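You operate a simulated robot arm through the tools that you are given. There is no shell and no other tool. Be economical: measure what you need, move in short steps, check, and stop when the job is done.

The job below is to be done with a simulated robot arm. You get a single attempt, and the scene is never put back.

TASK
Tip the sand through the funnel into the white jar and screw its lid on.
Fine: the pan goes back, the funnel into the small green tray.

Only the result counts: the job must be done as asked and must still hold three seconds after the hand-in. Knocking over, shifting, dropping, spilling or breaking anything else fails it. A push-on lid holds only when it is set on centred and level and pressed home; a screw cap is set on level and turned clockwise until tight.

THE ROBOT
A 7-joint arm with a two-finger parallel gripper, fixed in place. Base frame: the origin is at the foot of the arm, x ahead of it, y to its left, z up; the work surface is at about z = 0.9. Units: m, degrees, N and s.
With the tool pointing down near the work surface it reaches from about 0.3 to 0.68 m from the base axis. Its first joint turns from -66.0 to 66.0 degrees. Payload 1.57 kg.
Tool frame: the origin (TCP) lies between the finger pads and is the grasp point; the fingertips stand 0.03 m ahead of it; z points along the fingers, y is the line along which they close. The gripper opens to 0.11 m. The fingers are 0.024 m wide and 0.012 m thick; the gripper's body (0.048 by 0.112 m) begins 0.078 m behind the TCP.
Orientation is that of the tool frame in the base frame, as a unit quaternion [x, y, z, w]. With the fingers straight down and closing along the base's y, the tool's x points along the base's -x, its y along +y and its z along -z.

THE INTERFACE
- The arm moves only by the tool servo_tool. Its argument "deltas" is a list of rows, each a list of 7 numbers: the shift along the tool's x, y, z in m, then the turn, a rotation vector about the tool's x, y, z in degrees, then the opening in per cent of the stroke, from 0 (shut) to 100 (fully open). In form: [[x, y, z, ax, ay, az, jaw], ...]. A call has 1 to 8 rows; each row shifts and turns the commanded pose from where the row before left it, along the tool's axes as they then stand. A row lasts 0.2 s, in which the tool goes at most 0.05 m and 8.6 degrees; a call with a longer step from one row to the next is refused whole, and so is a gripper value outside its range. A pose out of reach is approached as far as the arm can. The call stops where the force on the tool passes 40 N (or 10 N more than at its start, if that is more) or the arm is blocked; 0.2 s more then pass. Each finger travels about 0.108 m/s and halts on what it meets, pressing with about 28 N; the grip force reading is that of the motor and also rises with nothing between the fingers. The clock runs only during rows and for 0.2 s after the last one: add rows that do not move to give the fingers time. It gives the time, the measured TCP pose, the force on the tool (base axes), the opening and the grip force at its end, in the units of the frame above (readings bear some noise), with the torque about the TCP (base axes, N m) and any sound that the robot's microphone picked up, and new pictures: "show" is both (left out), scene, wrist or none.
- Cameras (640 x 400 px; columns grow to the right, rows downward): "scene" is fixed at [0.1632, -0.3848, 1.4224]; the picture's right is [0.82, -0.57, 0.00], its down [-0.22, -0.32, -0.92] and it looks along [0.52, 0.76, -0.39] (base axes); focal length 238 px, centre (320, 200). "wrist" rides on the gripper at [0.07, 0.016, -0.141] in the tool frame; the picture's right is [-0.23, 0.97, 0.00], its down [-0.86, -0.20, -0.48] and it looks along [-0.47, -0.11, 0.88] (tool axes); focal length 222 px, centre (320, 200). There is no depth. A picture from a camera that has moved, and an enlarged one, comes with that camera's place and axes in the base frame and with its lens.
- enlarge(camera, box): a new picture of the part [left, top, right, bottom] of that camera's present view, enlarged. It takes no simulated time.
- close_job(): hands the job in; it is judged then, once.

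Go step by step. Nothing tells you positions but the pictures and the camera data: compare them with the known pose of the tool, close in by small moves and look again before you grip or let go. The budget is 120 turns and 200 pictures, counting those below and the enlarged ones. Unless the task says otherwise, let go and move clear before handing in, and close with one line.

The tools are called as a command line: name --pt "numbers of a row" for each row, then --argument value for the rest, lists and objects as JSON in quotes. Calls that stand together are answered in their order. servo_tool: Moves the arm, as the interface text tells. Its arguments: {"type":"object","properties":{"deltas":{"type":"array","items":{"type":"array","items":{"type":"number"}}},"show":{"type":"string","enum":["both","scene","wrist","none"]}},"required":["deltas"]} The other tools are called the same way: enlarge (camera, box) takes an enlarged picture of a part of a camera's view; close_job () hands the job in.

At the start:

```text
clock: 0.0
ee_pos: [0.3549, -0.0613, 1.3343]
orientation: [0.0, 1.0, 0.0, 0.0]
wrist_force: [0.0, -0.5, -0.3]
wrist_torque: [0.02, 0.03, 0.04]
gripper_width: 0.1099
grasp_force: 0.0
```

scene: 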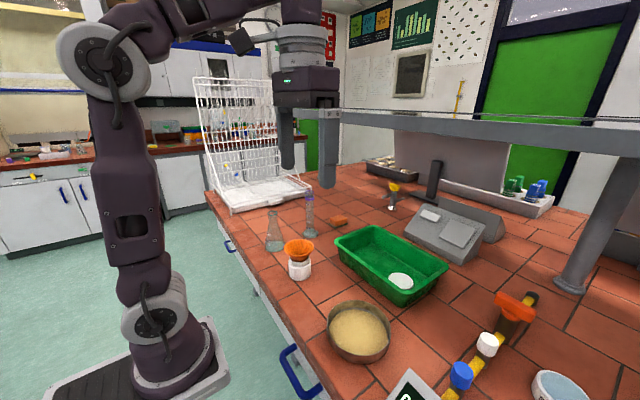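
wrist: 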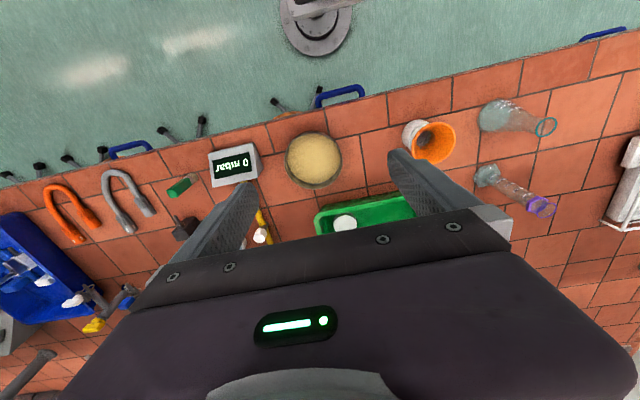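

I see a pan of sand, a white jar with an orange funnel in it, and a green tray with a white disc in it (probably the lid). I'll look closer before moving.

enlarge --camera "scene" --box '[240, 180, 460, 370]'

enlarge --camera "scene" --box '[400, 270, 640, 400]'

enlarge --camera "wrist" --box '[200, 80, 580, 260]'

```text
2.11 times, centred on (350, 275) of scene
camera zoom: at [0.1632, -0.3848, 1.4224], right [0.82, -0.57, 0.0], down [-0.22, -0.32, -0.92], along [0.52, 0.76, -0.39], focal length 500 px, centre (257, 42)
```

zoom: 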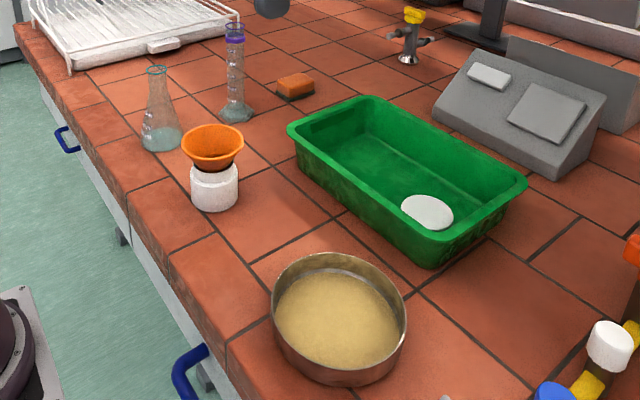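

```text
2.67 times, centred on (520, 335) of scene
camera zoom: at [0.1632, -0.3848, 1.4224], right [0.82, -0.57, 0.0], down [-0.22, -0.32, -0.92], along [0.52, 0.76, -0.39], focal length 634 px, centre (-213, -160)
```

zoom: 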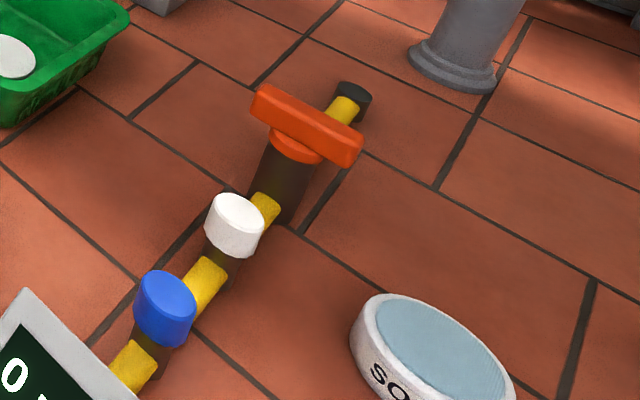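

```text
1.68 times, centred on (390, 170) of wrist
camera zoom: at [0.2844, -0.046, 1.4753], right [0.23, 0.97, 0.0], down [0.86, -0.2, 0.48], along [0.47, -0.11, -0.88], focal length 374 px, centre (202, 250)
```

zoom: 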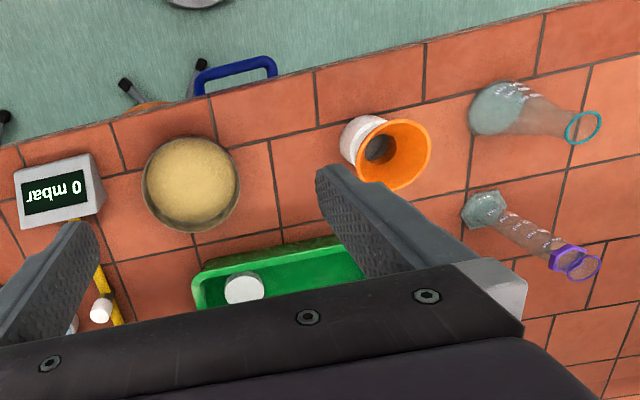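

The pan is at about (0.457, -0.112) with no handle, the jar and funnel at about (0.456, 0.160), and a white disc in the green tray at about (0.684, -0.058). I'll survey the rest for other trays or lids before touching anything.

servo_tool --pt "0.0 -0.04 0 0 0 0 100" --pt "0.0 -0.05 0 0 0 0 100" --pt "0.0 -0.05 0 0 0 0 100" --pt "0.0 -0.05 0 0 0 0 100" --pt "0 0 0 0 0 0 100"

enlarge --camera "scene" --box '[320, 140, 640, 340]'

```text
clock: 1.2
ee_pos: [0.3537, -0.2251, 1.3292]
orientation: [0.0, 1.0, 0.0, 0.001]
wrist_force: [0.2, -0.3, -0.3]
wrist_torque: [0.0, 0.0, 0.01]
gripper_width: 0.11
grasp_force: 0.0
out of reach, approached as far as the arm can: row 3, 4
camera wrist: at [0.2823, -0.2096, 1.4691], right [0.23, 0.97, 0.0], down [0.85, -0.2, 0.48], along [0.47, -0.11, -0.88], focal length 222 px, centre (320, 200)
```

scene: 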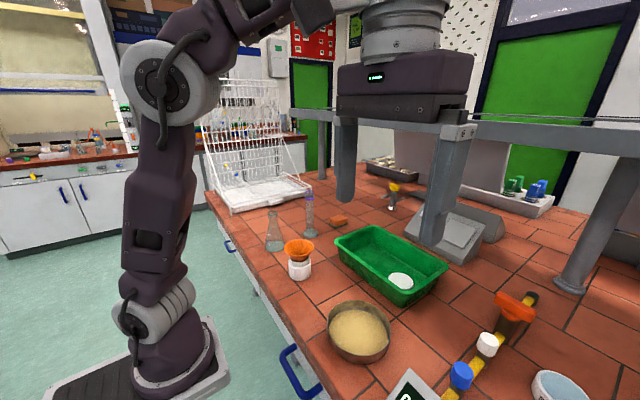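
wrist: 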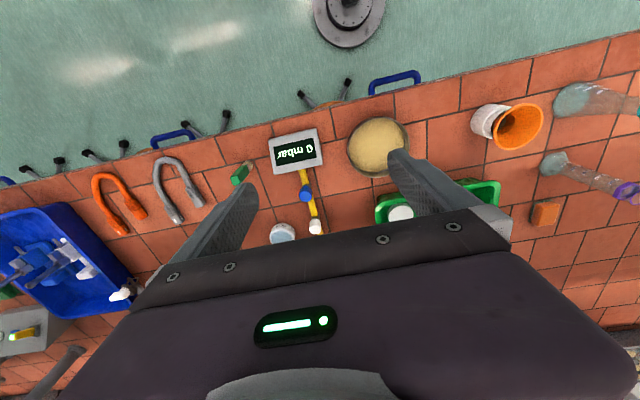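

```text
2.00 times, centred on (480, 240) of scene
camera zoom: at [0.1632, -0.3848, 1.4224], right [0.82, -0.57, 0.0], down [-0.22, -0.32, -0.92], along [0.52, 0.76, -0.39], focal length 475 px, centre (0, 120)
```

zoom: 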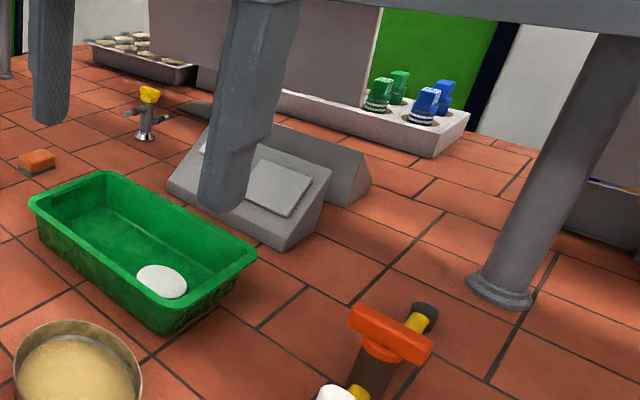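

The other green things are out of reach, so the green tray with the white lid is the one meant. I'll come down over the pan and yaw the hand by 90 degrees to view it close up.

servo_tool --pt "0 0.04 0.05 0 0 0 100" --pt "-0.04 0.04 0.04 0 0 8.5 100" --pt "0 0 0 0 0 8.5 100" --pt "0 0 0 0 0 8.5 100" --pt "0 0 0 0 0 8.5 100" --pt "0 0 0 0 0 8.5 100" --pt "0 0 0 0 0 8.5 100" --pt "0 0 0 0 0 8.5 100" --show "none"

servo_tool --pt "0 0 0 0 0 8.5 100" --pt "0 0 0 0 0 8.5 100" --pt "0 0 0 0 0 8.5 100" --pt "0 0 0 0 0 5 100" --pt "0 0 0 0 0 0 100"

```text
refused: row 1 steps farther than a row can; nothing moved
```

```text
clock: 2.4
ee_pos: [0.3539, -0.2261, 1.3285]
orientation: [0.264, 0.965, -0.001, 0.001]
wrist_force: [0.1, 0.7, 0.6]
wrist_torque: [0.01, 0.01, 0.01]
gripper_width: 0.11
grasp_force: 0.1
camera wrist: at [0.3005, -0.1754, 1.469], right [0.69, 0.72, 0.0], down [0.63, -0.61, 0.48], along [0.35, -0.33, -0.88], focal length 222 px, centre (320, 200)
```

scene: 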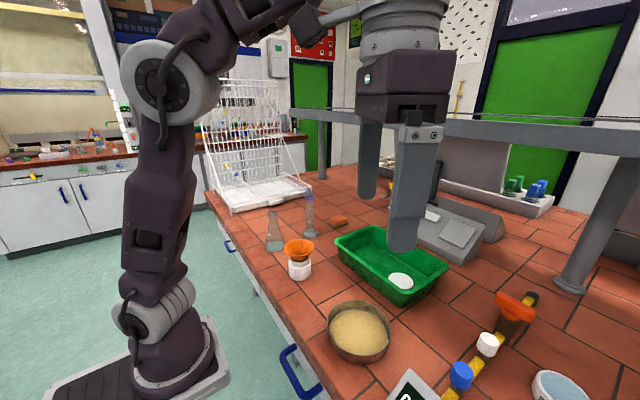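
wrist: 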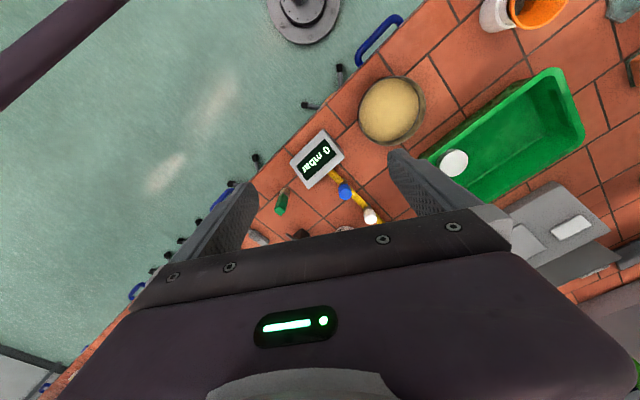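

The yaw works and the lid shows as a shallow cap in the tray. I'll finish the yaw, then come down toward the pan.

servo_tool --pt "0 0 0.04 0 0 8.5 100" --pt "0 0 0.03 0 0 8.5 100" --pt "0 0 0 0 0 8.5 100" --pt "0 0 0 0 0 8.5 100" --pt "0 0 0 0 0 8.5 100" --pt "0 0 0 0 0 8.5 100" --pt "0 0 0 0 0 8.5 100" --show "none"

servo_tool --pt "0.03 0.04 0 0 0 0 100" --pt "0.03 0.04 0 0 0 0 100" --pt "0.03 0.03 0.02 0 0 0 100" --pt "0.02 0.02 0.04 0 0 0 100" --pt "0 0 0 0 0 0 100"

```text
clock: 4.0
ee_pos: [0.3537, -0.224, 1.2581]
orientation: [0.708, 0.706, 0.0, -0.001]
wrist_force: [-0.3, -0.1, 0.9]
wrist_torque: [0.0, 0.02, -0.01]
gripper_width: 0.1099
grasp_force: 0.1
```

```text
clock: 5.2
ee_pos: [0.485, -0.1147, 1.1986]
orientation: [0.707, 0.707, 0.001, 0.0]
wrist_force: [0.1, 0.1, -0.1]
wrist_torque: [-0.02, -0.02, 0.04]
gripper_width: 0.1101
grasp_force: 0.0
camera wrist: at [0.5003, -0.0445, 1.3392], right [0.97, -0.23, 0.0], down [-0.2, -0.85, 0.48], along [-0.11, -0.47, -0.88], focal length 222 px, centre (320, 200)
```

scene: 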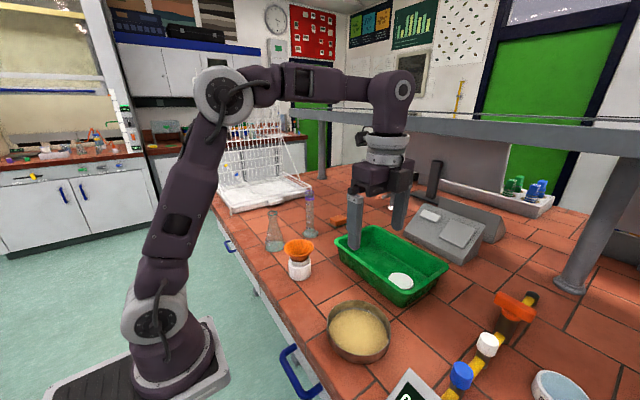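
wrist: 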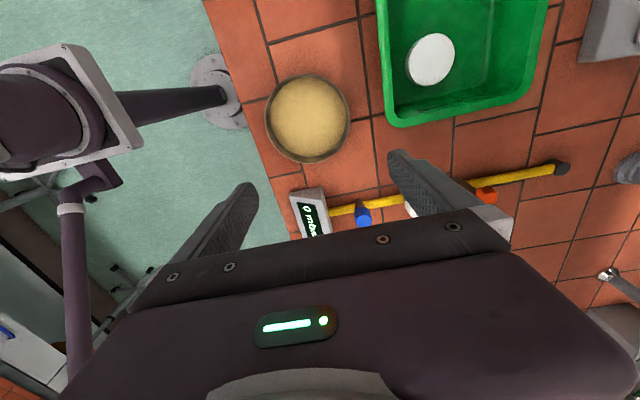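

Pan centre is about (0.460, -0.108), diameter 0.148, so it must be held by its rim. I'll grip the far (+x) wall and pour back toward the base. First I test in free air above the funnel that the arm can pitch that far.

servo_tool --pt "0.045 0.01 -0.01 0 0 0 100" --pt "0.045 0.01 -0.01 0 0 0 100" --pt "0.045 0 -0.01 0 0 0 100" --pt "0.045 0 0 0 0 0 100" --pt "0.045 0 0 0 0 0 100" --pt "0.045 0 0 0 0 0 100" --pt "0 0 0 -8.5 0 0 100" --pt "0 0 0 -8.5 0 0 100" --show "none"

servo_tool --pt "0 0 0 -8.5 0 0 100" --pt "0 0 0 -8.5 0 0 100" --pt "0 0 0 -8.5 0 0 100" --pt "0 0 0 -8.5 0 0 100" --pt "0 0 0 -8.5 0 0 100" --pt "0 0 0 -8.5 0 0 100" --pt "0 0 0 -8.5 0 0 100" --pt "0 0 0 -8.5 0 0 100"

```text
clock: 7.0
ee_pos: [0.5045, 0.1554, 1.2289]
orientation: [0.699, 0.699, 0.105, 0.105]
wrist_force: [0.1, -0.1, -0.1]
wrist_torque: [0.0, -0.03, 0.01]
gripper_width: 0.11
grasp_force: 0.1
```

```text
clock: 8.8
ee_pos: [0.489, 0.1603, 1.2602]
orientation: [0.539, 0.532, 0.486, 0.436]
wrist_force: [0.4, -0.4, -0.2]
wrist_torque: [0.02, 0.01, -0.01]
gripper_width: 0.11
grasp_force: 0.0
out of reach, approached as far as the arm can: row 4, 5, 6
camera wrist: at [0.3469, 0.2225, 1.3019], right [0.16, -0.28, 0.95], down [-0.47, -0.87, -0.18], along [0.87, -0.42, -0.27], focal length 222 px, centre (320, 200)
```

scene: 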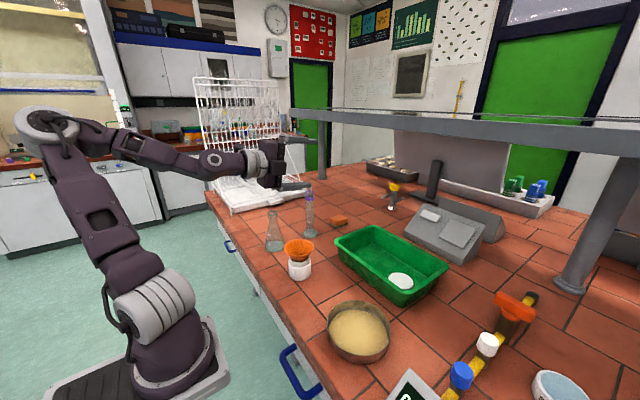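
wrist: 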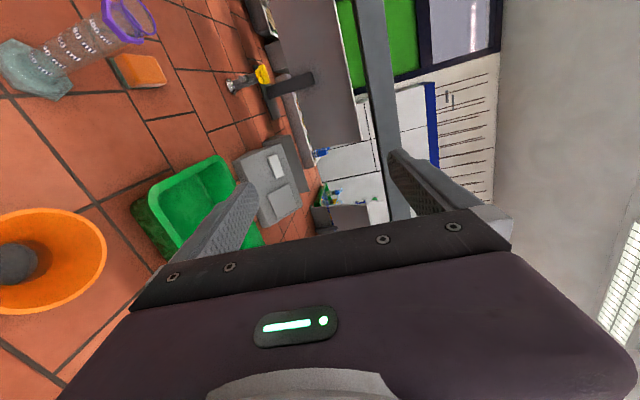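

The forward pitch runs into the joint limits, so pouring that way is doubtful. A side-grip that rolls the hand from one side to the other looks better, so I'll undo the pitch and test that.

servo_tool --pt "0 0 0 8.5 0 0 100" --pt "0 0 0 8.5 0 0 100" --pt "0 0 0 8.5 0 0 100" --pt "0 0 0 8.5 0 0 100" --pt "0 0 0 8.5 0 0 100" --pt "0 0 0 8.5 0 0 100" --pt "0 0 0 8.5 0 0 100" --pt "0 0 0 8.5 0 0 100" --show "none"

servo_tool --pt "0 0 0 8.5 0 0 100" --pt "0 0 0 8.5 0 0 100" --pt "0 0 0 0 0 0 100" --show "none"

```text
clock: 10.6
ee_pos: [0.4885, 0.1618, 1.2609]
orientation: [0.69, 0.714, 0.104, 0.058]
wrist_force: [0.2, -0.1, 0.8]
wrist_torque: [-0.02, 0.01, 0.0]
gripper_width: 0.1102
grasp_force: 0.1
```

```text
clock: 11.4
ee_pos: [0.4876, 0.1614, 1.2602]
orientation: [0.691, 0.722, -0.003, -0.045]
wrist_force: [-0.2, 0.5, -0.6]
wrist_torque: [0.01, 0.02, -0.02]
gripper_width: 0.1098
grasp_force: 0.0
```

Residual twist needs a small correction. Then I move to the side-grip pour position and roll about the closing axis.

servo_tool --pt "0 0 0 -3.9 -3.4 2.5 100" --pt "0 0.046 0.01 0 0 0 100" --pt "0 0 0.03 0 -8.5 0 100" --pt "0 0 0 0 -8.5 0 100" --pt "0 0 0 0 -8.5 0 100" --pt "0 0 0 0 -8.5 0 100" --pt "0 0 0 0 -8.5 0 100" --pt "0 0 0 0 -8.5 0 100" --show "none"

servo_tool --pt "0 0 0 0 -8.5 0 100" --pt "0 0 0 0 -8.5 0 100" --pt "0 0 0 0 0 0 100"

```text
clock: 13.2
ee_pos: [0.4991, 0.1672, 1.2194]
orientation: [0.678, 0.687, -0.185, 0.187]
wrist_force: [-0.8, 1.2, 0.1]
wrist_torque: [-0.02, -0.05, 0.04]
gripper_width: 0.1099
grasp_force: 0.1
out of reach, approached as far as the arm can: row 5, 6, 7, 8
```

```text
clock: 14.0
ee_pos: [0.4904, 0.165, 1.2221]
orientation: [0.653, 0.664, -0.248, 0.268]
wrist_force: [0.6, -0.4, 0.3]
wrist_torque: [-0.01, 0.0, 0.0]
gripper_width: 0.11
grasp_force: 0.0
out of reach, approached as far as the arm can: row 2
camera wrist: at [0.5011, 0.3117, 1.2798], right [0.97, -0.14, 0.18], down [-0.21, -0.31, 0.93], along [-0.08, -0.94, -0.33], focal length 222 px, centre (320, 200)
```

scene: 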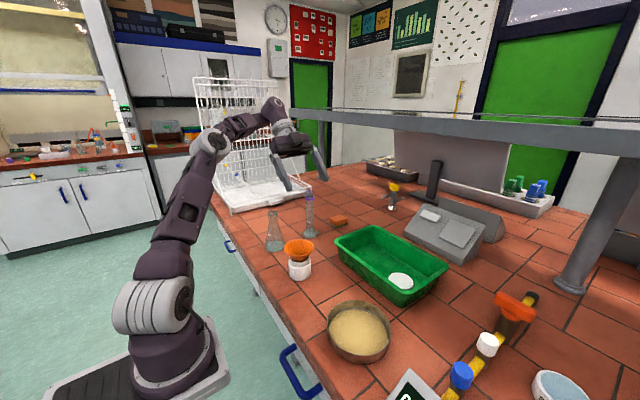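
wrist: 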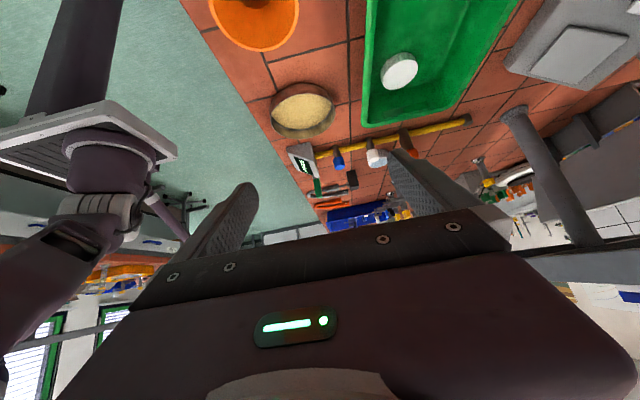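

The roll stops at about -43°, likely a wrist joint limit at this yaw. I'll test whether the default yaw allows more roll.

servo_tool --pt "0 0 0 0 0 -8.5 100" --pt "0 0 0 0 0 -8.5 100" --pt "0 0 0 0 0 -8.5 100" --pt "0 0 0 0 0 -8.5 100" --pt "0 0 0 0 0 -8.5 100" --pt "0 0 0 0 0 -8.5 100" --pt "0 0 0 0 0 -8.5 100" --pt "0 0 0 0 0 -8.5 100" --show "none"

servo_tool --pt "0 0 0 0 0 -8.5 100" --pt "0 0 0 0 0 -8.5 100" --pt "0 0 0 0 0 -5 100" --pt "0 0 0 8.5 0 0 100" --pt "0 0 0 8.5 0 0 100" --pt "0 0 0 8.5 0 0 100" --pt "0 0 0 0 0 0 100" --show "scene"

```text
clock: 15.8
ee_pos: [0.4909, 0.163, 1.2227]
orientation: [0.169, 0.916, -0.355, 0.083]
wrist_force: [-0.6, 0.9, -0.2]
wrist_torque: [0.0, 0.0, -0.01]
gripper_width: 0.11
grasp_force: 0.1
```

```text
clock: 17.4
ee_pos: [0.4913, 0.1645, 1.2228]
orientation: [-0.004, 0.828, -0.561, 0.016]
wrist_force: [-0.5, 0.6, -0.3]
wrist_torque: [-0.03, 0.02, 0.0]
gripper_width: 0.1102
grasp_force: 0.0
```

scene: 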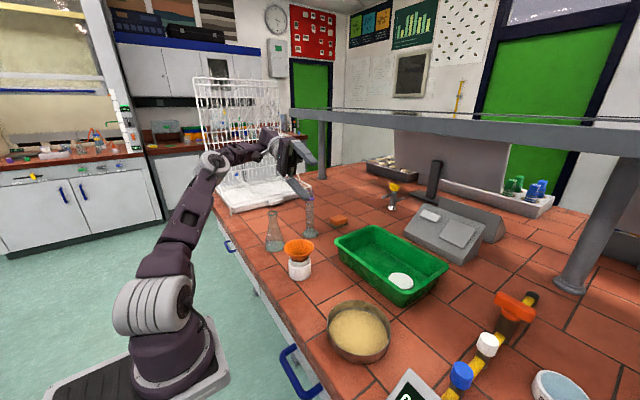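

At default yaw the roll reaches 68° freely. I'll continue to see how far it goes.

servo_tool --pt "0 0 0 8.5 0 0 100" --pt "0 0 0 8.5 0 0 100" --pt "0 0 0 8.5 0 0 100" --pt "0 0 0 8.5 0 0 100" --pt "0 0 0 8.5 0 0 100" --pt "0 0 0 8.5 0 0 100" --pt "0 0 0 0 0 0 100" --show "both"

```text
clock: 19.0
ee_pos: [0.4943, 0.1623, 1.2231]
orientation: [-0.003, -0.504, 0.864, -0.016]
wrist_force: [0.2, 0.3, 0.3]
wrist_torque: [-0.01, 0.03, -0.02]
gripper_width: 0.1097
grasp_force: 0.1
out of reach, approached as far as the arm can: row 6
camera wrist: at [0.4226, 0.2762, 1.1379], right [0.26, -0.47, -0.84], down [0.84, 0.54, -0.04], along [0.47, -0.7, 0.54], focal length 222 px, centre (320, 200)
```

scene: 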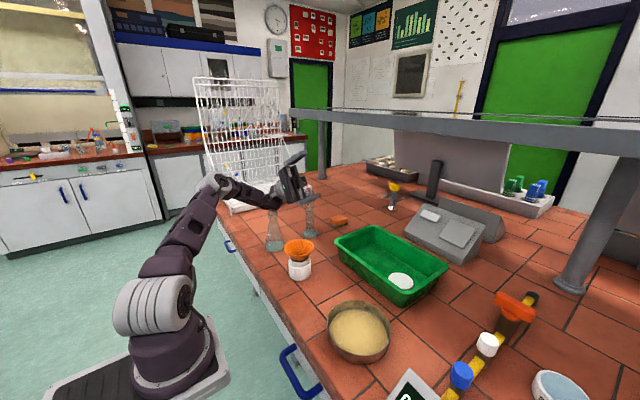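
wrist: 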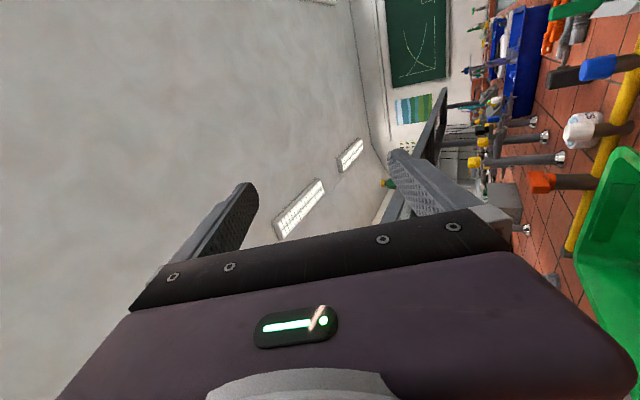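

Default yaw allows a roll of about 119°. So I'll grip the pan's -y wall (closing along y) and pour toward +y, keeping high enough to clear the flask (top at about z = 1.05, y = 0.34). Undoing the roll and going back over the pan.

servo_tool --pt "0 0 0 -8.5 0 0 100" --pt "0 0 0 -8.5 0 0 100" --pt "0 0 0 -8.5 0 0 100" --pt "0 0 0 -8.5 0 0 100" --pt "0 0 0 -8.5 0 0 100" --pt "0 0 0 -8.5 0 0 100" --pt "0 0 0 -8.5 0 0 100" --pt "0 0 0 -8.5 0 0 100" --show "none"

servo_tool --pt "0 0 0 -8.5 0 0 100" --pt "0 0 0 -8.5 0 0 100" --pt "0 0 0 -8.5 0 0 100" --pt "0 0 0 -8.5 0 0 100" --pt "0 0 0 -8.5 0 0 100" --pt "0 0 0 -8.5 0 0 100" --pt "0 0 0 0 0 0 100" --show "none"

```text
clock: 20.8
ee_pos: [0.4942, 0.1634, 1.2231]
orientation: [-0.007, 0.902, -0.432, 0.015]
wrist_force: [-0.1, 0.8, 0.2]
wrist_torque: [0.01, -0.01, 0.01]
gripper_width: 0.1099
grasp_force: 0.0
```

```text
clock: 22.4
ee_pos: [0.4948, 0.1625, 1.2237]
orientation: [-0.012, 1.0, -0.001, 0.011]
wrist_force: [0.1, 0.0, 0.3]
wrist_torque: [-0.01, 0.01, 0.03]
gripper_width: 0.1098
grasp_force: 0.0
```

Level again. I'll correct the small twist and move over the pan's -y rim for a close look.

servo_tool --pt "0 0 0 0 1.26 1.37 100" --pt "0.005 -0.045 0 0 0 0 100" --pt "0.005 -0.045 0 0 0 0 100" --pt "0.005 -0.048 0 0 0 0 100" --pt "0.005 -0.048 0 0 0 0 100" --pt "0.005 -0.048 0 0 0 0 100" --pt "0.005 -0.048 0 0 0 0 100" --pt "0.005 -0.048 0 0 0 0 100" --show "none"

servo_tool --pt "0 -0.015 0.03 0 0 0 60" --pt "0 0 0.04 0 0 0 60" --pt "0 0 0.04 0 0 0 60" --pt "0 0 0.04 0 0 0 60" --pt "0 0 0 0 0 0 60"

enlarge --camera "wrist" --box '[200, 0, 520, 200]'

enlarge --camera "scene" --box '[280, 240, 440, 380]'

```text
clock: 24.2
ee_pos: [0.459, -0.1677, 1.2256]
orientation: [0.0, 1.0, -0.003, 0.0]
wrist_force: [-0.5, -1.1, 0.1]
wrist_torque: [0.03, 0.0, 0.0]
gripper_width: 0.1099
grasp_force: 0.0
```

```text
clock: 25.4
ee_pos: [0.4578, -0.1827, 1.075]
orientation: [0.0, 1.0, -0.001, -0.001]
wrist_force: [-0.4, 0.5, 0.7]
wrist_torque: [0.02, -0.02, 0.0]
gripper_width: 0.0661
grasp_force: 0.0
camera wrist: at [0.3885, -0.1657, 1.2152], right [0.23, 0.97, 0.0], down [0.85, -0.2, 0.48], along [0.47, -0.11, -0.88], focal length 222 px, centre (320, 200)
```

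scene: 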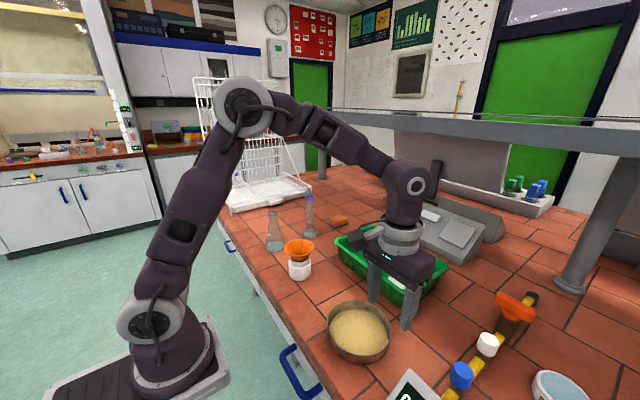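
wrist: 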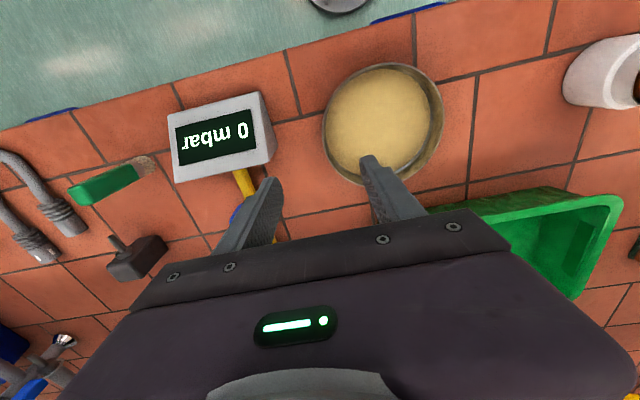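

```text
2.00 times, centred on (360, 100) of wrist
camera zoom: at [0.3885, -0.1657, 1.2152], right [0.23, 0.97, 0.0], down [0.85, -0.2, 0.48], along [0.47, -0.11, -0.88], focal length 444 px, centre (240, 400)
```

zoom: 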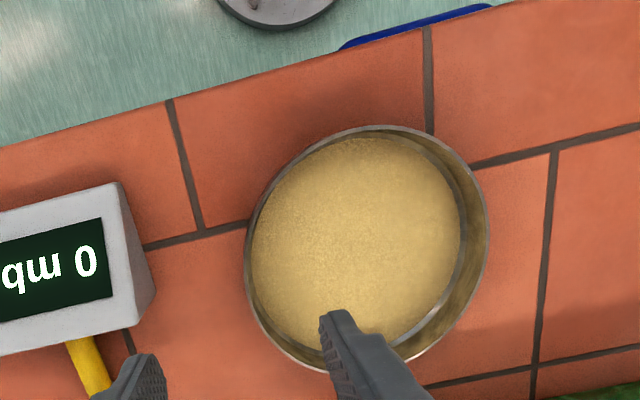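

```text
2.86 times, centred on (360, 310) of scene
camera zoom: at [0.1632, -0.3848, 1.4224], right [0.82, -0.57, 0.0], down [-0.22, -0.32, -0.92], along [0.52, 0.76, -0.39], focal length 679 px, centre (206, -114)
```

zoom: 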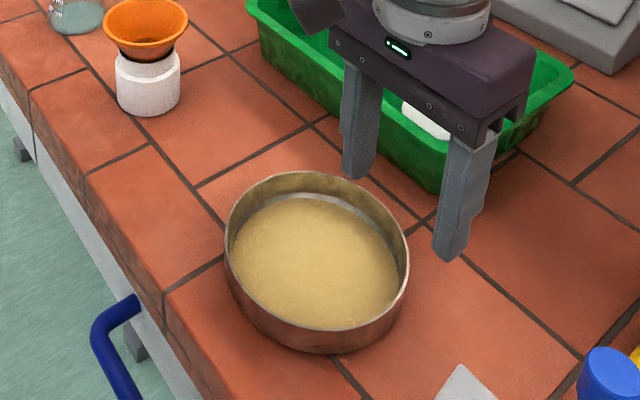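

I need the pan's rim height before gripping, so I'll zoom in further.

enlarge --camera "scene" --box '[320, 290, 400, 370]'

enlarge --camera "wrist" --box '[310, 50, 460, 200]'

```text
5.00 times, centred on (360, 330) of scene
camera zoom: at [0.1632, -0.3848, 1.4224], right [0.82, -0.57, 0.0], down [-0.22, -0.32, -0.92], along [0.52, 0.76, -0.39], focal length 1188 px, centre (120, -450)
```

zoom: 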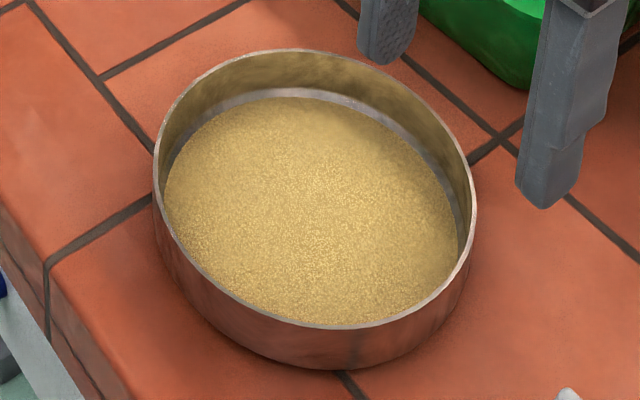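

```text
2.67 times, centred on (385, 125) of wrist
camera zoom: at [0.3885, -0.1657, 1.2152], right [0.23, 0.97, 0.0], down [0.85, -0.2, 0.48], along [0.47, -0.11, -0.88], focal length 592 px, centre (147, 400)
```

zoom: 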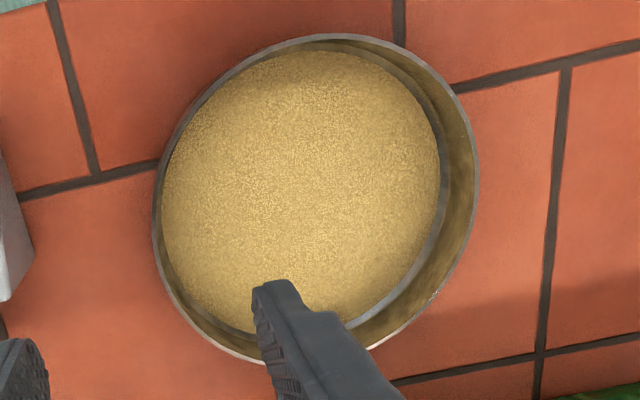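

The pan wall is only about 0.03 m high (rim z about 0.93), with centre about (0.459, -0.104) and radius 0.075. I'll narrow the jaw and come down astride the -y wall, stopping just above it to check.

servo_tool --pt "0 0.004 0.03 0 0 0 46" --pt "0 0 0.03 0 0 0 46" --pt "0 0 0.025 0 0 0 46" --pt "0 0 0.015 0 0 0 46" --pt "0 0 0 0 0 0 46"

enlarge --camera "scene" --box '[320, 270, 420, 370]'

enlarge --camera "wrist" --box '[220, 20, 480, 220]'

```text
clock: 26.6
ee_pos: [0.4594, -0.1786, 0.9719]
orientation: [0.0, 1.0, -0.002, 0.001]
wrist_force: [-0.3, -0.6, 0.4]
wrist_torque: [0.01, -0.03, -0.02]
gripper_width: 0.0507
grasp_force: 0.1
camera wrist: at [0.3886, -0.1628, 1.1148], right [0.23, 0.97, 0.0], down [0.86, -0.2, 0.48], along [0.47, -0.11, -0.88], focal length 222 px, centre (320, 200)
```

scene: 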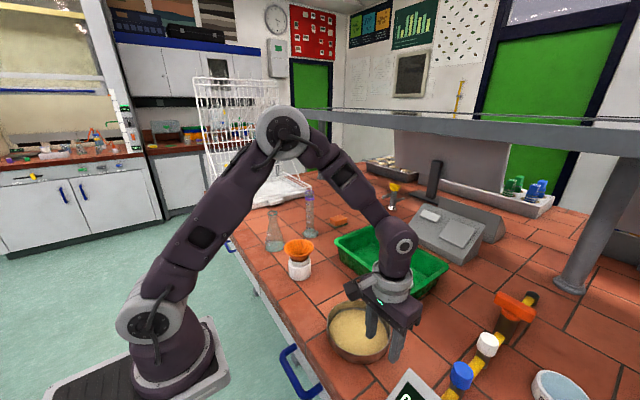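
wrist: 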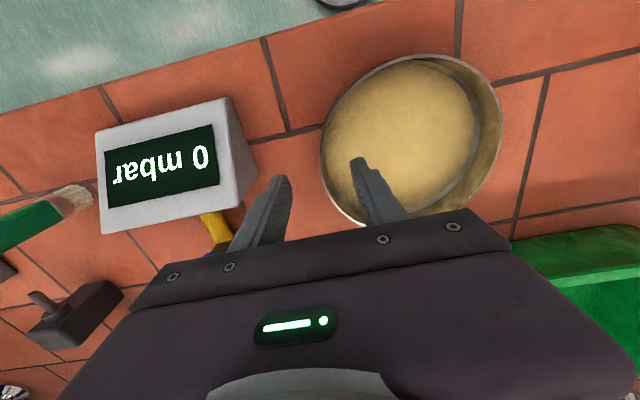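

```text
4.00 times, centred on (370, 320) of scene
camera zoom: at [0.1632, -0.3848, 1.4224], right [0.82, -0.57, 0.0], down [-0.22, -0.32, -0.92], along [0.52, 0.76, -0.39], focal length 951 px, centre (120, -280)
```

zoom: 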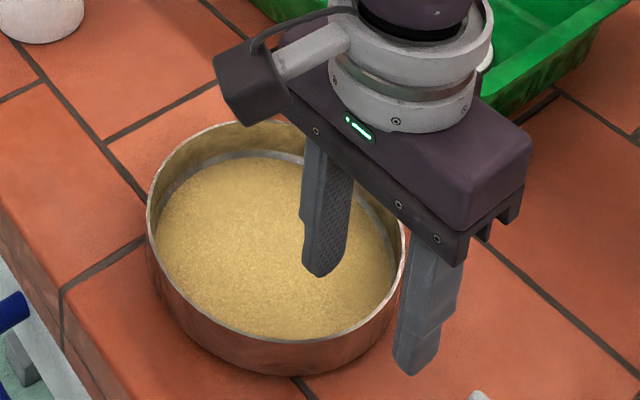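

```text
2.00 times, centred on (350, 120) of wrist
camera zoom: at [0.3886, -0.1628, 1.1148], right [0.23, 0.97, 0.0], down [0.86, -0.2, 0.48], along [0.47, -0.11, -0.88], focal length 444 px, centre (260, 360)
```

zoom: 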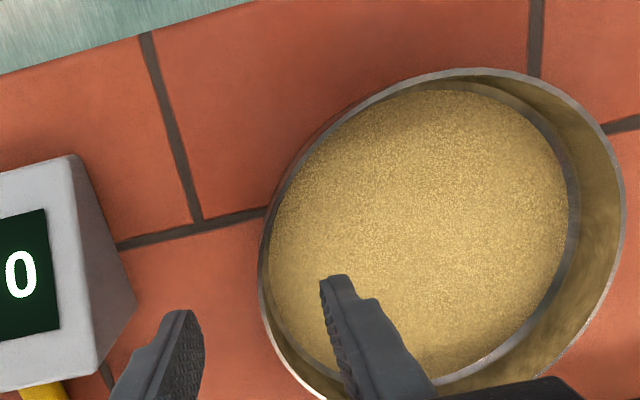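

The rim sits between the fingertips as planned. I'll come down the rest of the way slowly, watching the force.

servo_tool --pt "0 0 0.012 0 0 0 46" --pt "0 0 0.012 0 0 0 46" --pt "0 0 0.008 0 0 0 46" --pt "0 0 0 0 0 0 46"

enlarge --camera "scene" --box '[320, 270, 420, 370]'

enlarge --camera "wrist" --box '[220, 20, 480, 220]'

```text
clock: 27.6
ee_pos: [0.4595, -0.1812, 0.9418]
orientation: [0.001, 1.0, -0.001, 0.0]
wrist_force: [-0.4, 0.6, -0.3]
wrist_torque: [-0.03, -0.02, -0.01]
gripper_width: 0.0508
grasp_force: 0.1
camera wrist: at [0.3884, -0.1632, 1.0832], right [0.23, 0.97, 0.0], down [0.86, -0.2, 0.48], along [0.47, -0.11, -0.88], focal length 222 px, centre (320, 200)
```

scene: 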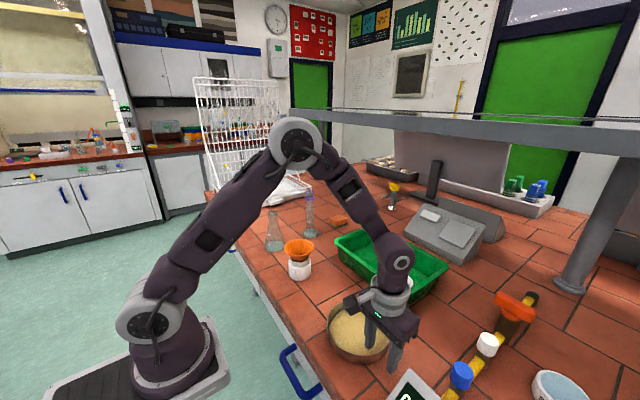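
wrist: 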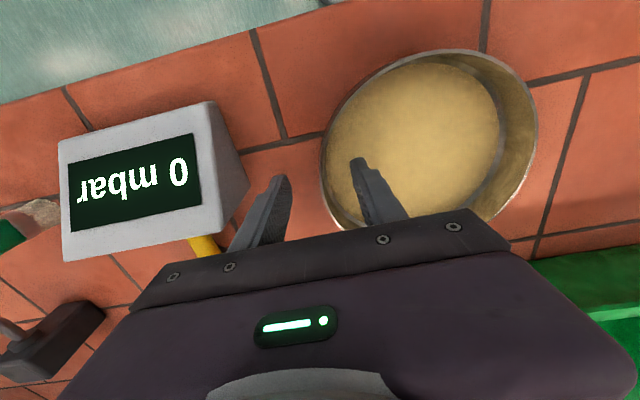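

```text
4.00 times, centred on (370, 320) of scene
camera zoom: at [0.1632, -0.3848, 1.4224], right [0.82, -0.57, 0.0], down [-0.22, -0.32, -0.92], along [0.52, 0.76, -0.39], focal length 951 px, centre (120, -280)
```

zoom: 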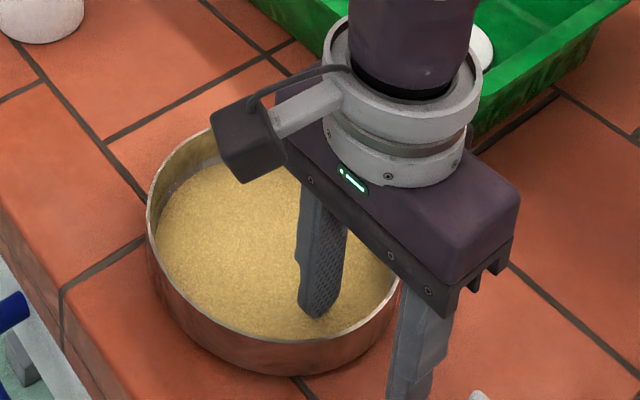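

```text
2.00 times, centred on (350, 120) of wrist
camera zoom: at [0.3884, -0.1632, 1.0832], right [0.23, 0.97, 0.0], down [0.86, -0.2, 0.48], along [0.47, -0.11, -0.88], focal length 444 px, centre (260, 360)
```

zoom: 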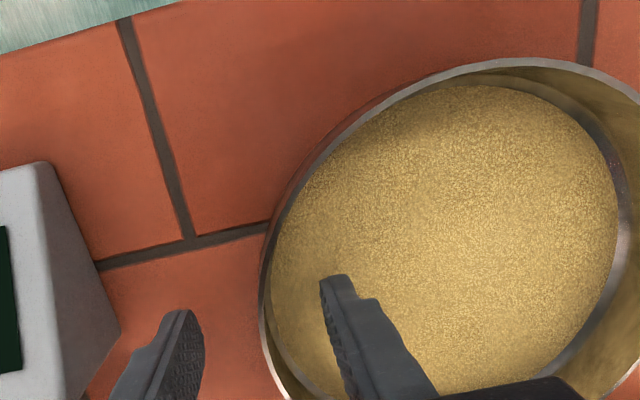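

Still no contact. I'll go 5 mm lower, then close slowly on the wall.

servo_tool --pt "0 0 0.003 0 0 0 46" --pt "0 0 0.003 0 0 0 46" --pt "0 0 0 0 0 0 30" --pt "0 0 0 0 0 0 15" --pt "0 0 0 0 0 0 0" --pt "0 0 0 0 0 0 0" --pt "0 0 0 0 0 0 0"

enlarge --camera "scene" --box '[320, 270, 420, 370]'

```text
clock: 29.2
ee_pos: [0.46, -0.1813, 0.9369]
orientation: [0.0, 1.0, -0.001, 0.0]
wrist_force: [-0.3, -0.1, 0.9]
wrist_torque: [0.16, 0.04, 0.03]
gripper_width: 0.0026
grasp_force: 24.4
camera wrist: at [0.3884, -0.1636, 1.0776], right [0.23, 0.97, 0.0], down [0.86, -0.2, 0.48], along [0.47, -0.11, -0.88], focal length 222 px, centre (320, 200)
```

scene: 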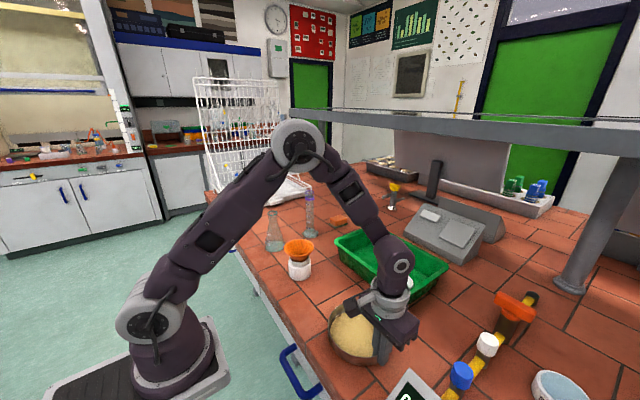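
wrist: 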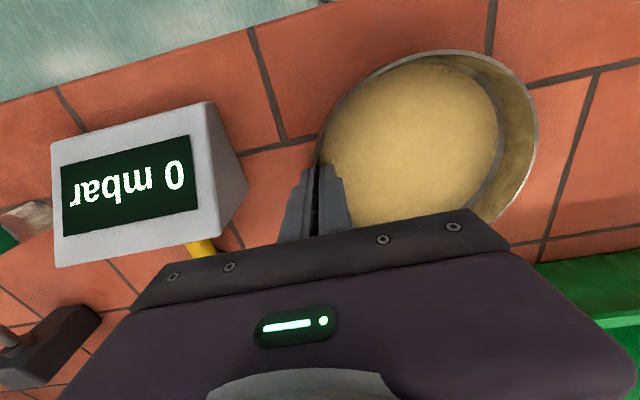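

```text
4.00 times, centred on (370, 320) of scene
camera zoom: at [0.1632, -0.3848, 1.4224], right [0.82, -0.57, 0.0], down [-0.22, -0.32, -0.92], along [0.52, 0.76, -0.39], focal length 951 px, centre (120, -280)
```

zoom: 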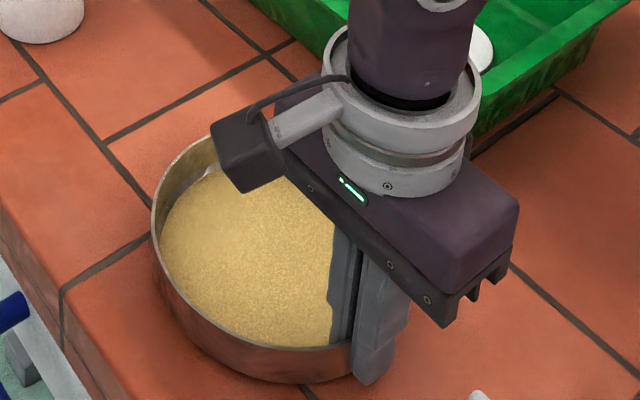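

The wall is gripped (2.6 mm thick), and closing drew the pan about 5 mm toward -y, which I'll undo when I put it back. Now a small test lift.

servo_tool --pt "0 0 -0.004 0 0 0 0" --pt "0 0 -0.006 0 0 0 0" --pt "0 0 -0.01 0 0 0 0" --pt "0 0 -0.01 0 0 0 0" --pt "0 0 0 0 0 0 0"

enlarge --camera "scene" --box '[320, 270, 420, 370]'

```text
clock: 30.4
ee_pos: [0.4593, -0.179, 0.9663]
orientation: [-0.001, 1.0, -0.002, 0.0]
wrist_force: [-0.5, 0.1, -1.9]
wrist_torque: [-0.12, 0.03, -0.01]
gripper_width: 0.0027
grasp_force: 24.6
camera wrist: at [0.3888, -0.1628, 1.1077], right [0.23, 0.97, 0.0], down [0.86, -0.2, 0.48], along [0.47, -0.11, -0.88], focal length 222 px, centre (320, 200)
```

scene: 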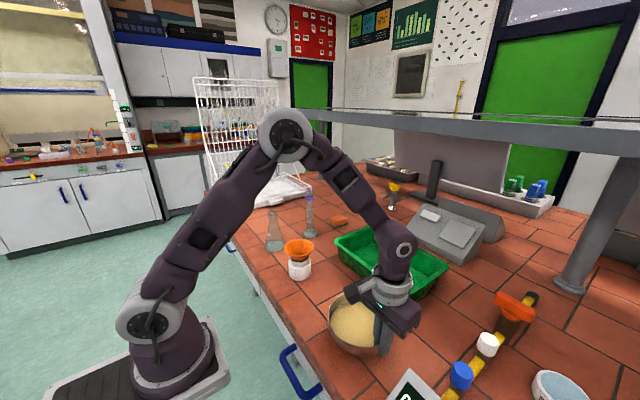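
wrist: 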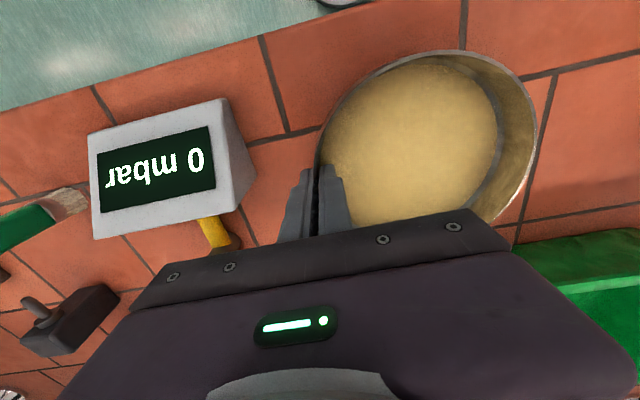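

```text
4.00 times, centred on (370, 320) of scene
camera zoom: at [0.1632, -0.3848, 1.4224], right [0.82, -0.57, 0.0], down [-0.22, -0.32, -0.92], along [0.52, 0.76, -0.39], focal length 951 px, centre (120, -280)
```

zoom: 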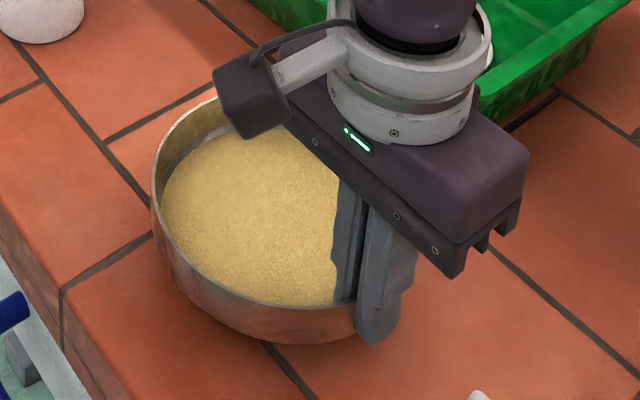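

The pan lifts level and weighs only about 0.2 kg. I'll raise it and carry it smoothly to just short of the funnel.

servo_tool --pt "0 0 -0.02 0 0 0 0" --pt "0 0 -0.03 0 0 0 0" --pt "0 0 -0.03 0 0 0 0" --pt "0 0 -0.03 0 0 0 0" --pt "0 0 -0.03 0 0 0 0" --pt "0 0.01 -0.02 0 0 0 0" --pt "0 0.02 0 0 0 0 0" --pt "0 0.025 0 0 0 0 0" --show "none"

servo_tool --pt "0 0.025 0 0 0 0 0" --pt "0 0.025 0 0 0 0 0" --pt "0 0.02 0 0 0 0 0" --pt "0 0.015 0 0 0 0 0" --pt "0 0.01 0 0 0 0 0" --pt "0 0 0 0 0 0 0"

enlarge --camera "wrist" --box '[280, 0, 640, 220]'

enlarge --camera "scene" --box '[240, 190, 380, 300]'

```text
clock: 32.2
ee_pos: [0.4607, -0.1226, 1.1266]
orientation: [0.0, 1.0, -0.003, 0.0]
wrist_force: [-0.3, -0.4, -1.7]
wrist_torque: [-0.12, 0.03, 0.03]
gripper_width: 0.0029
grasp_force: 23.6
```

```text
clock: 33.6
ee_pos: [0.4591, -0.0279, 1.1258]
orientation: [0.0, 1.0, -0.001, -0.001]
wrist_force: [0.1, 0.1, -2.6]
wrist_torque: [-0.12, -0.02, 0.02]
gripper_width: 0.0025
grasp_force: 23.7
camera wrist: at [0.3886, -0.0117, 1.2668], right [0.23, 0.97, 0.0], down [0.85, -0.2, 0.48], along [0.47, -0.11, -0.88], focal length 222 px, centre (320, 200)
```

scene: 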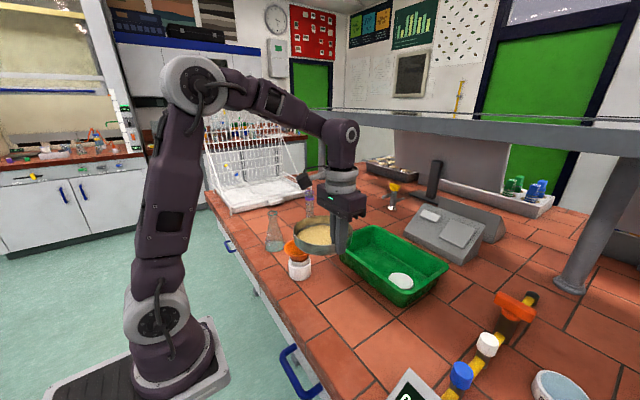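
wrist: 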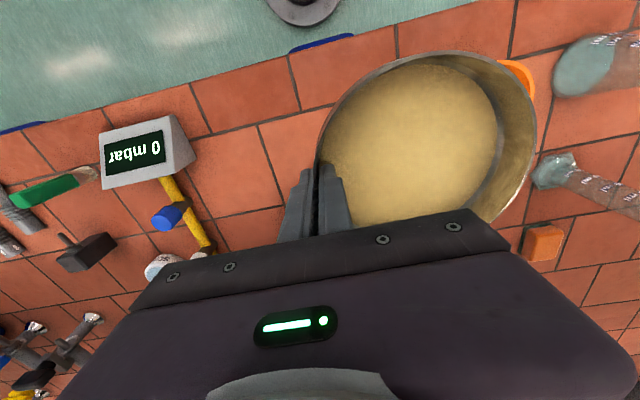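

```text
1.78 times, centred on (460, 110) of wrist
camera zoom: at [0.3886, -0.0117, 1.2668], right [0.23, 0.97, 0.0], down [0.85, -0.2, 0.48], along [0.47, -0.11, -0.88], focal length 395 px, centre (71, 360)
```

zoom: 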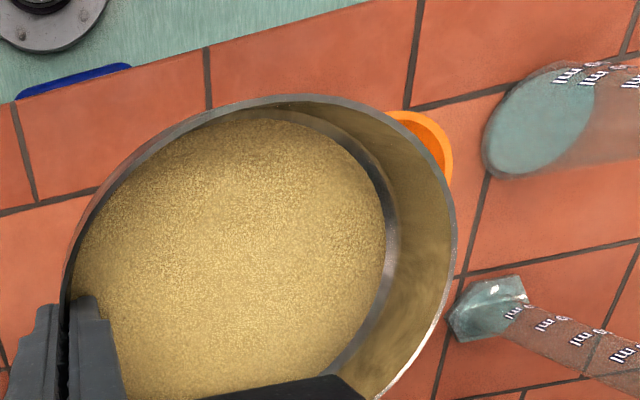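

```text
3.64 times, centred on (310, 245) of scene
camera zoom: at [0.1632, -0.3848, 1.4224], right [0.82, -0.57, 0.0], down [-0.22, -0.32, -0.92], along [0.52, 0.76, -0.39], focal length 864 px, centre (356, 36)
```

zoom: 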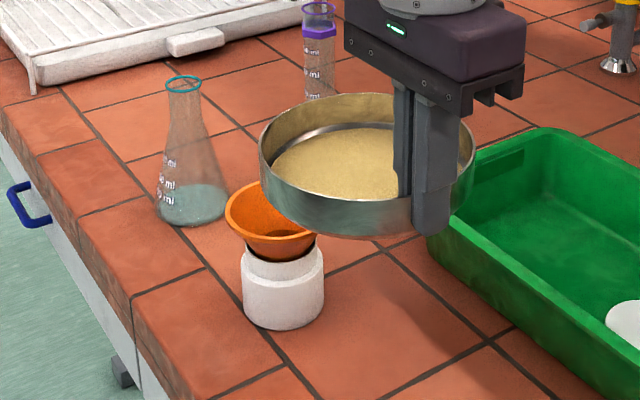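

Funnel rim centre triangulates to (0.457, 0.160, 1.00), and the pan's pouring lip is lined up in x to within a few mm. I'll position the lip above the funnel and begin tilting.

servo_tool --pt "0.002 0.017 0.004 0 0 0 0" --pt "0.002 0.017 0.004 0 0 0 0" --pt "0 0 0 5 0 0 0" --pt "0 0 0 5 0 0 0" --pt "0 0 0 5 0 0 0" --pt "0 0 0 5 0 0 0" --pt "0 0 0 0 0 0 0"

enlarge --camera "scene" --box '[240, 190, 380, 300]'

```text
clock: 35.2
ee_pos: [0.4561, 0.0058, 1.117]
orientation: [0.0, 0.984, -0.176, -0.001]
wrist_force: [0.1, -0.7, -1.8]
wrist_torque: [-0.13, 0.01, 0.03]
gripper_width: 0.0026
grasp_force: 24.3
camera wrist: at [0.3847, 0.0694, 1.2442], right [0.23, 0.91, -0.34], down [0.85, -0.02, 0.52], along [0.47, -0.41, -0.79], focal length 222 px, centre (320, 200)
```

scene: 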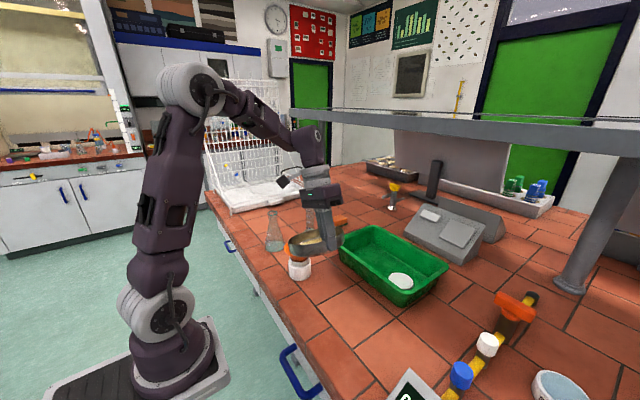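
wrist: 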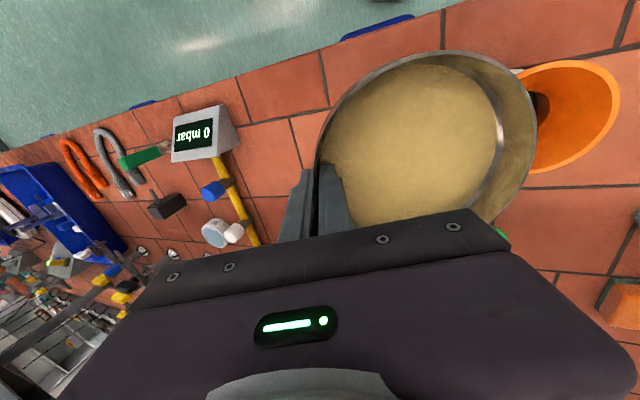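

```text
3.64 times, centred on (310, 245) of scene
camera zoom: at [0.1632, -0.3848, 1.4224], right [0.82, -0.57, 0.0], down [-0.22, -0.32, -0.92], along [0.52, 0.76, -0.39], focal length 864 px, centre (356, 36)
```

zoom: 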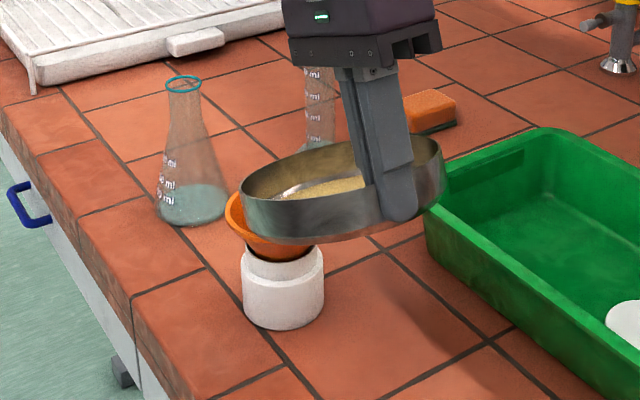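

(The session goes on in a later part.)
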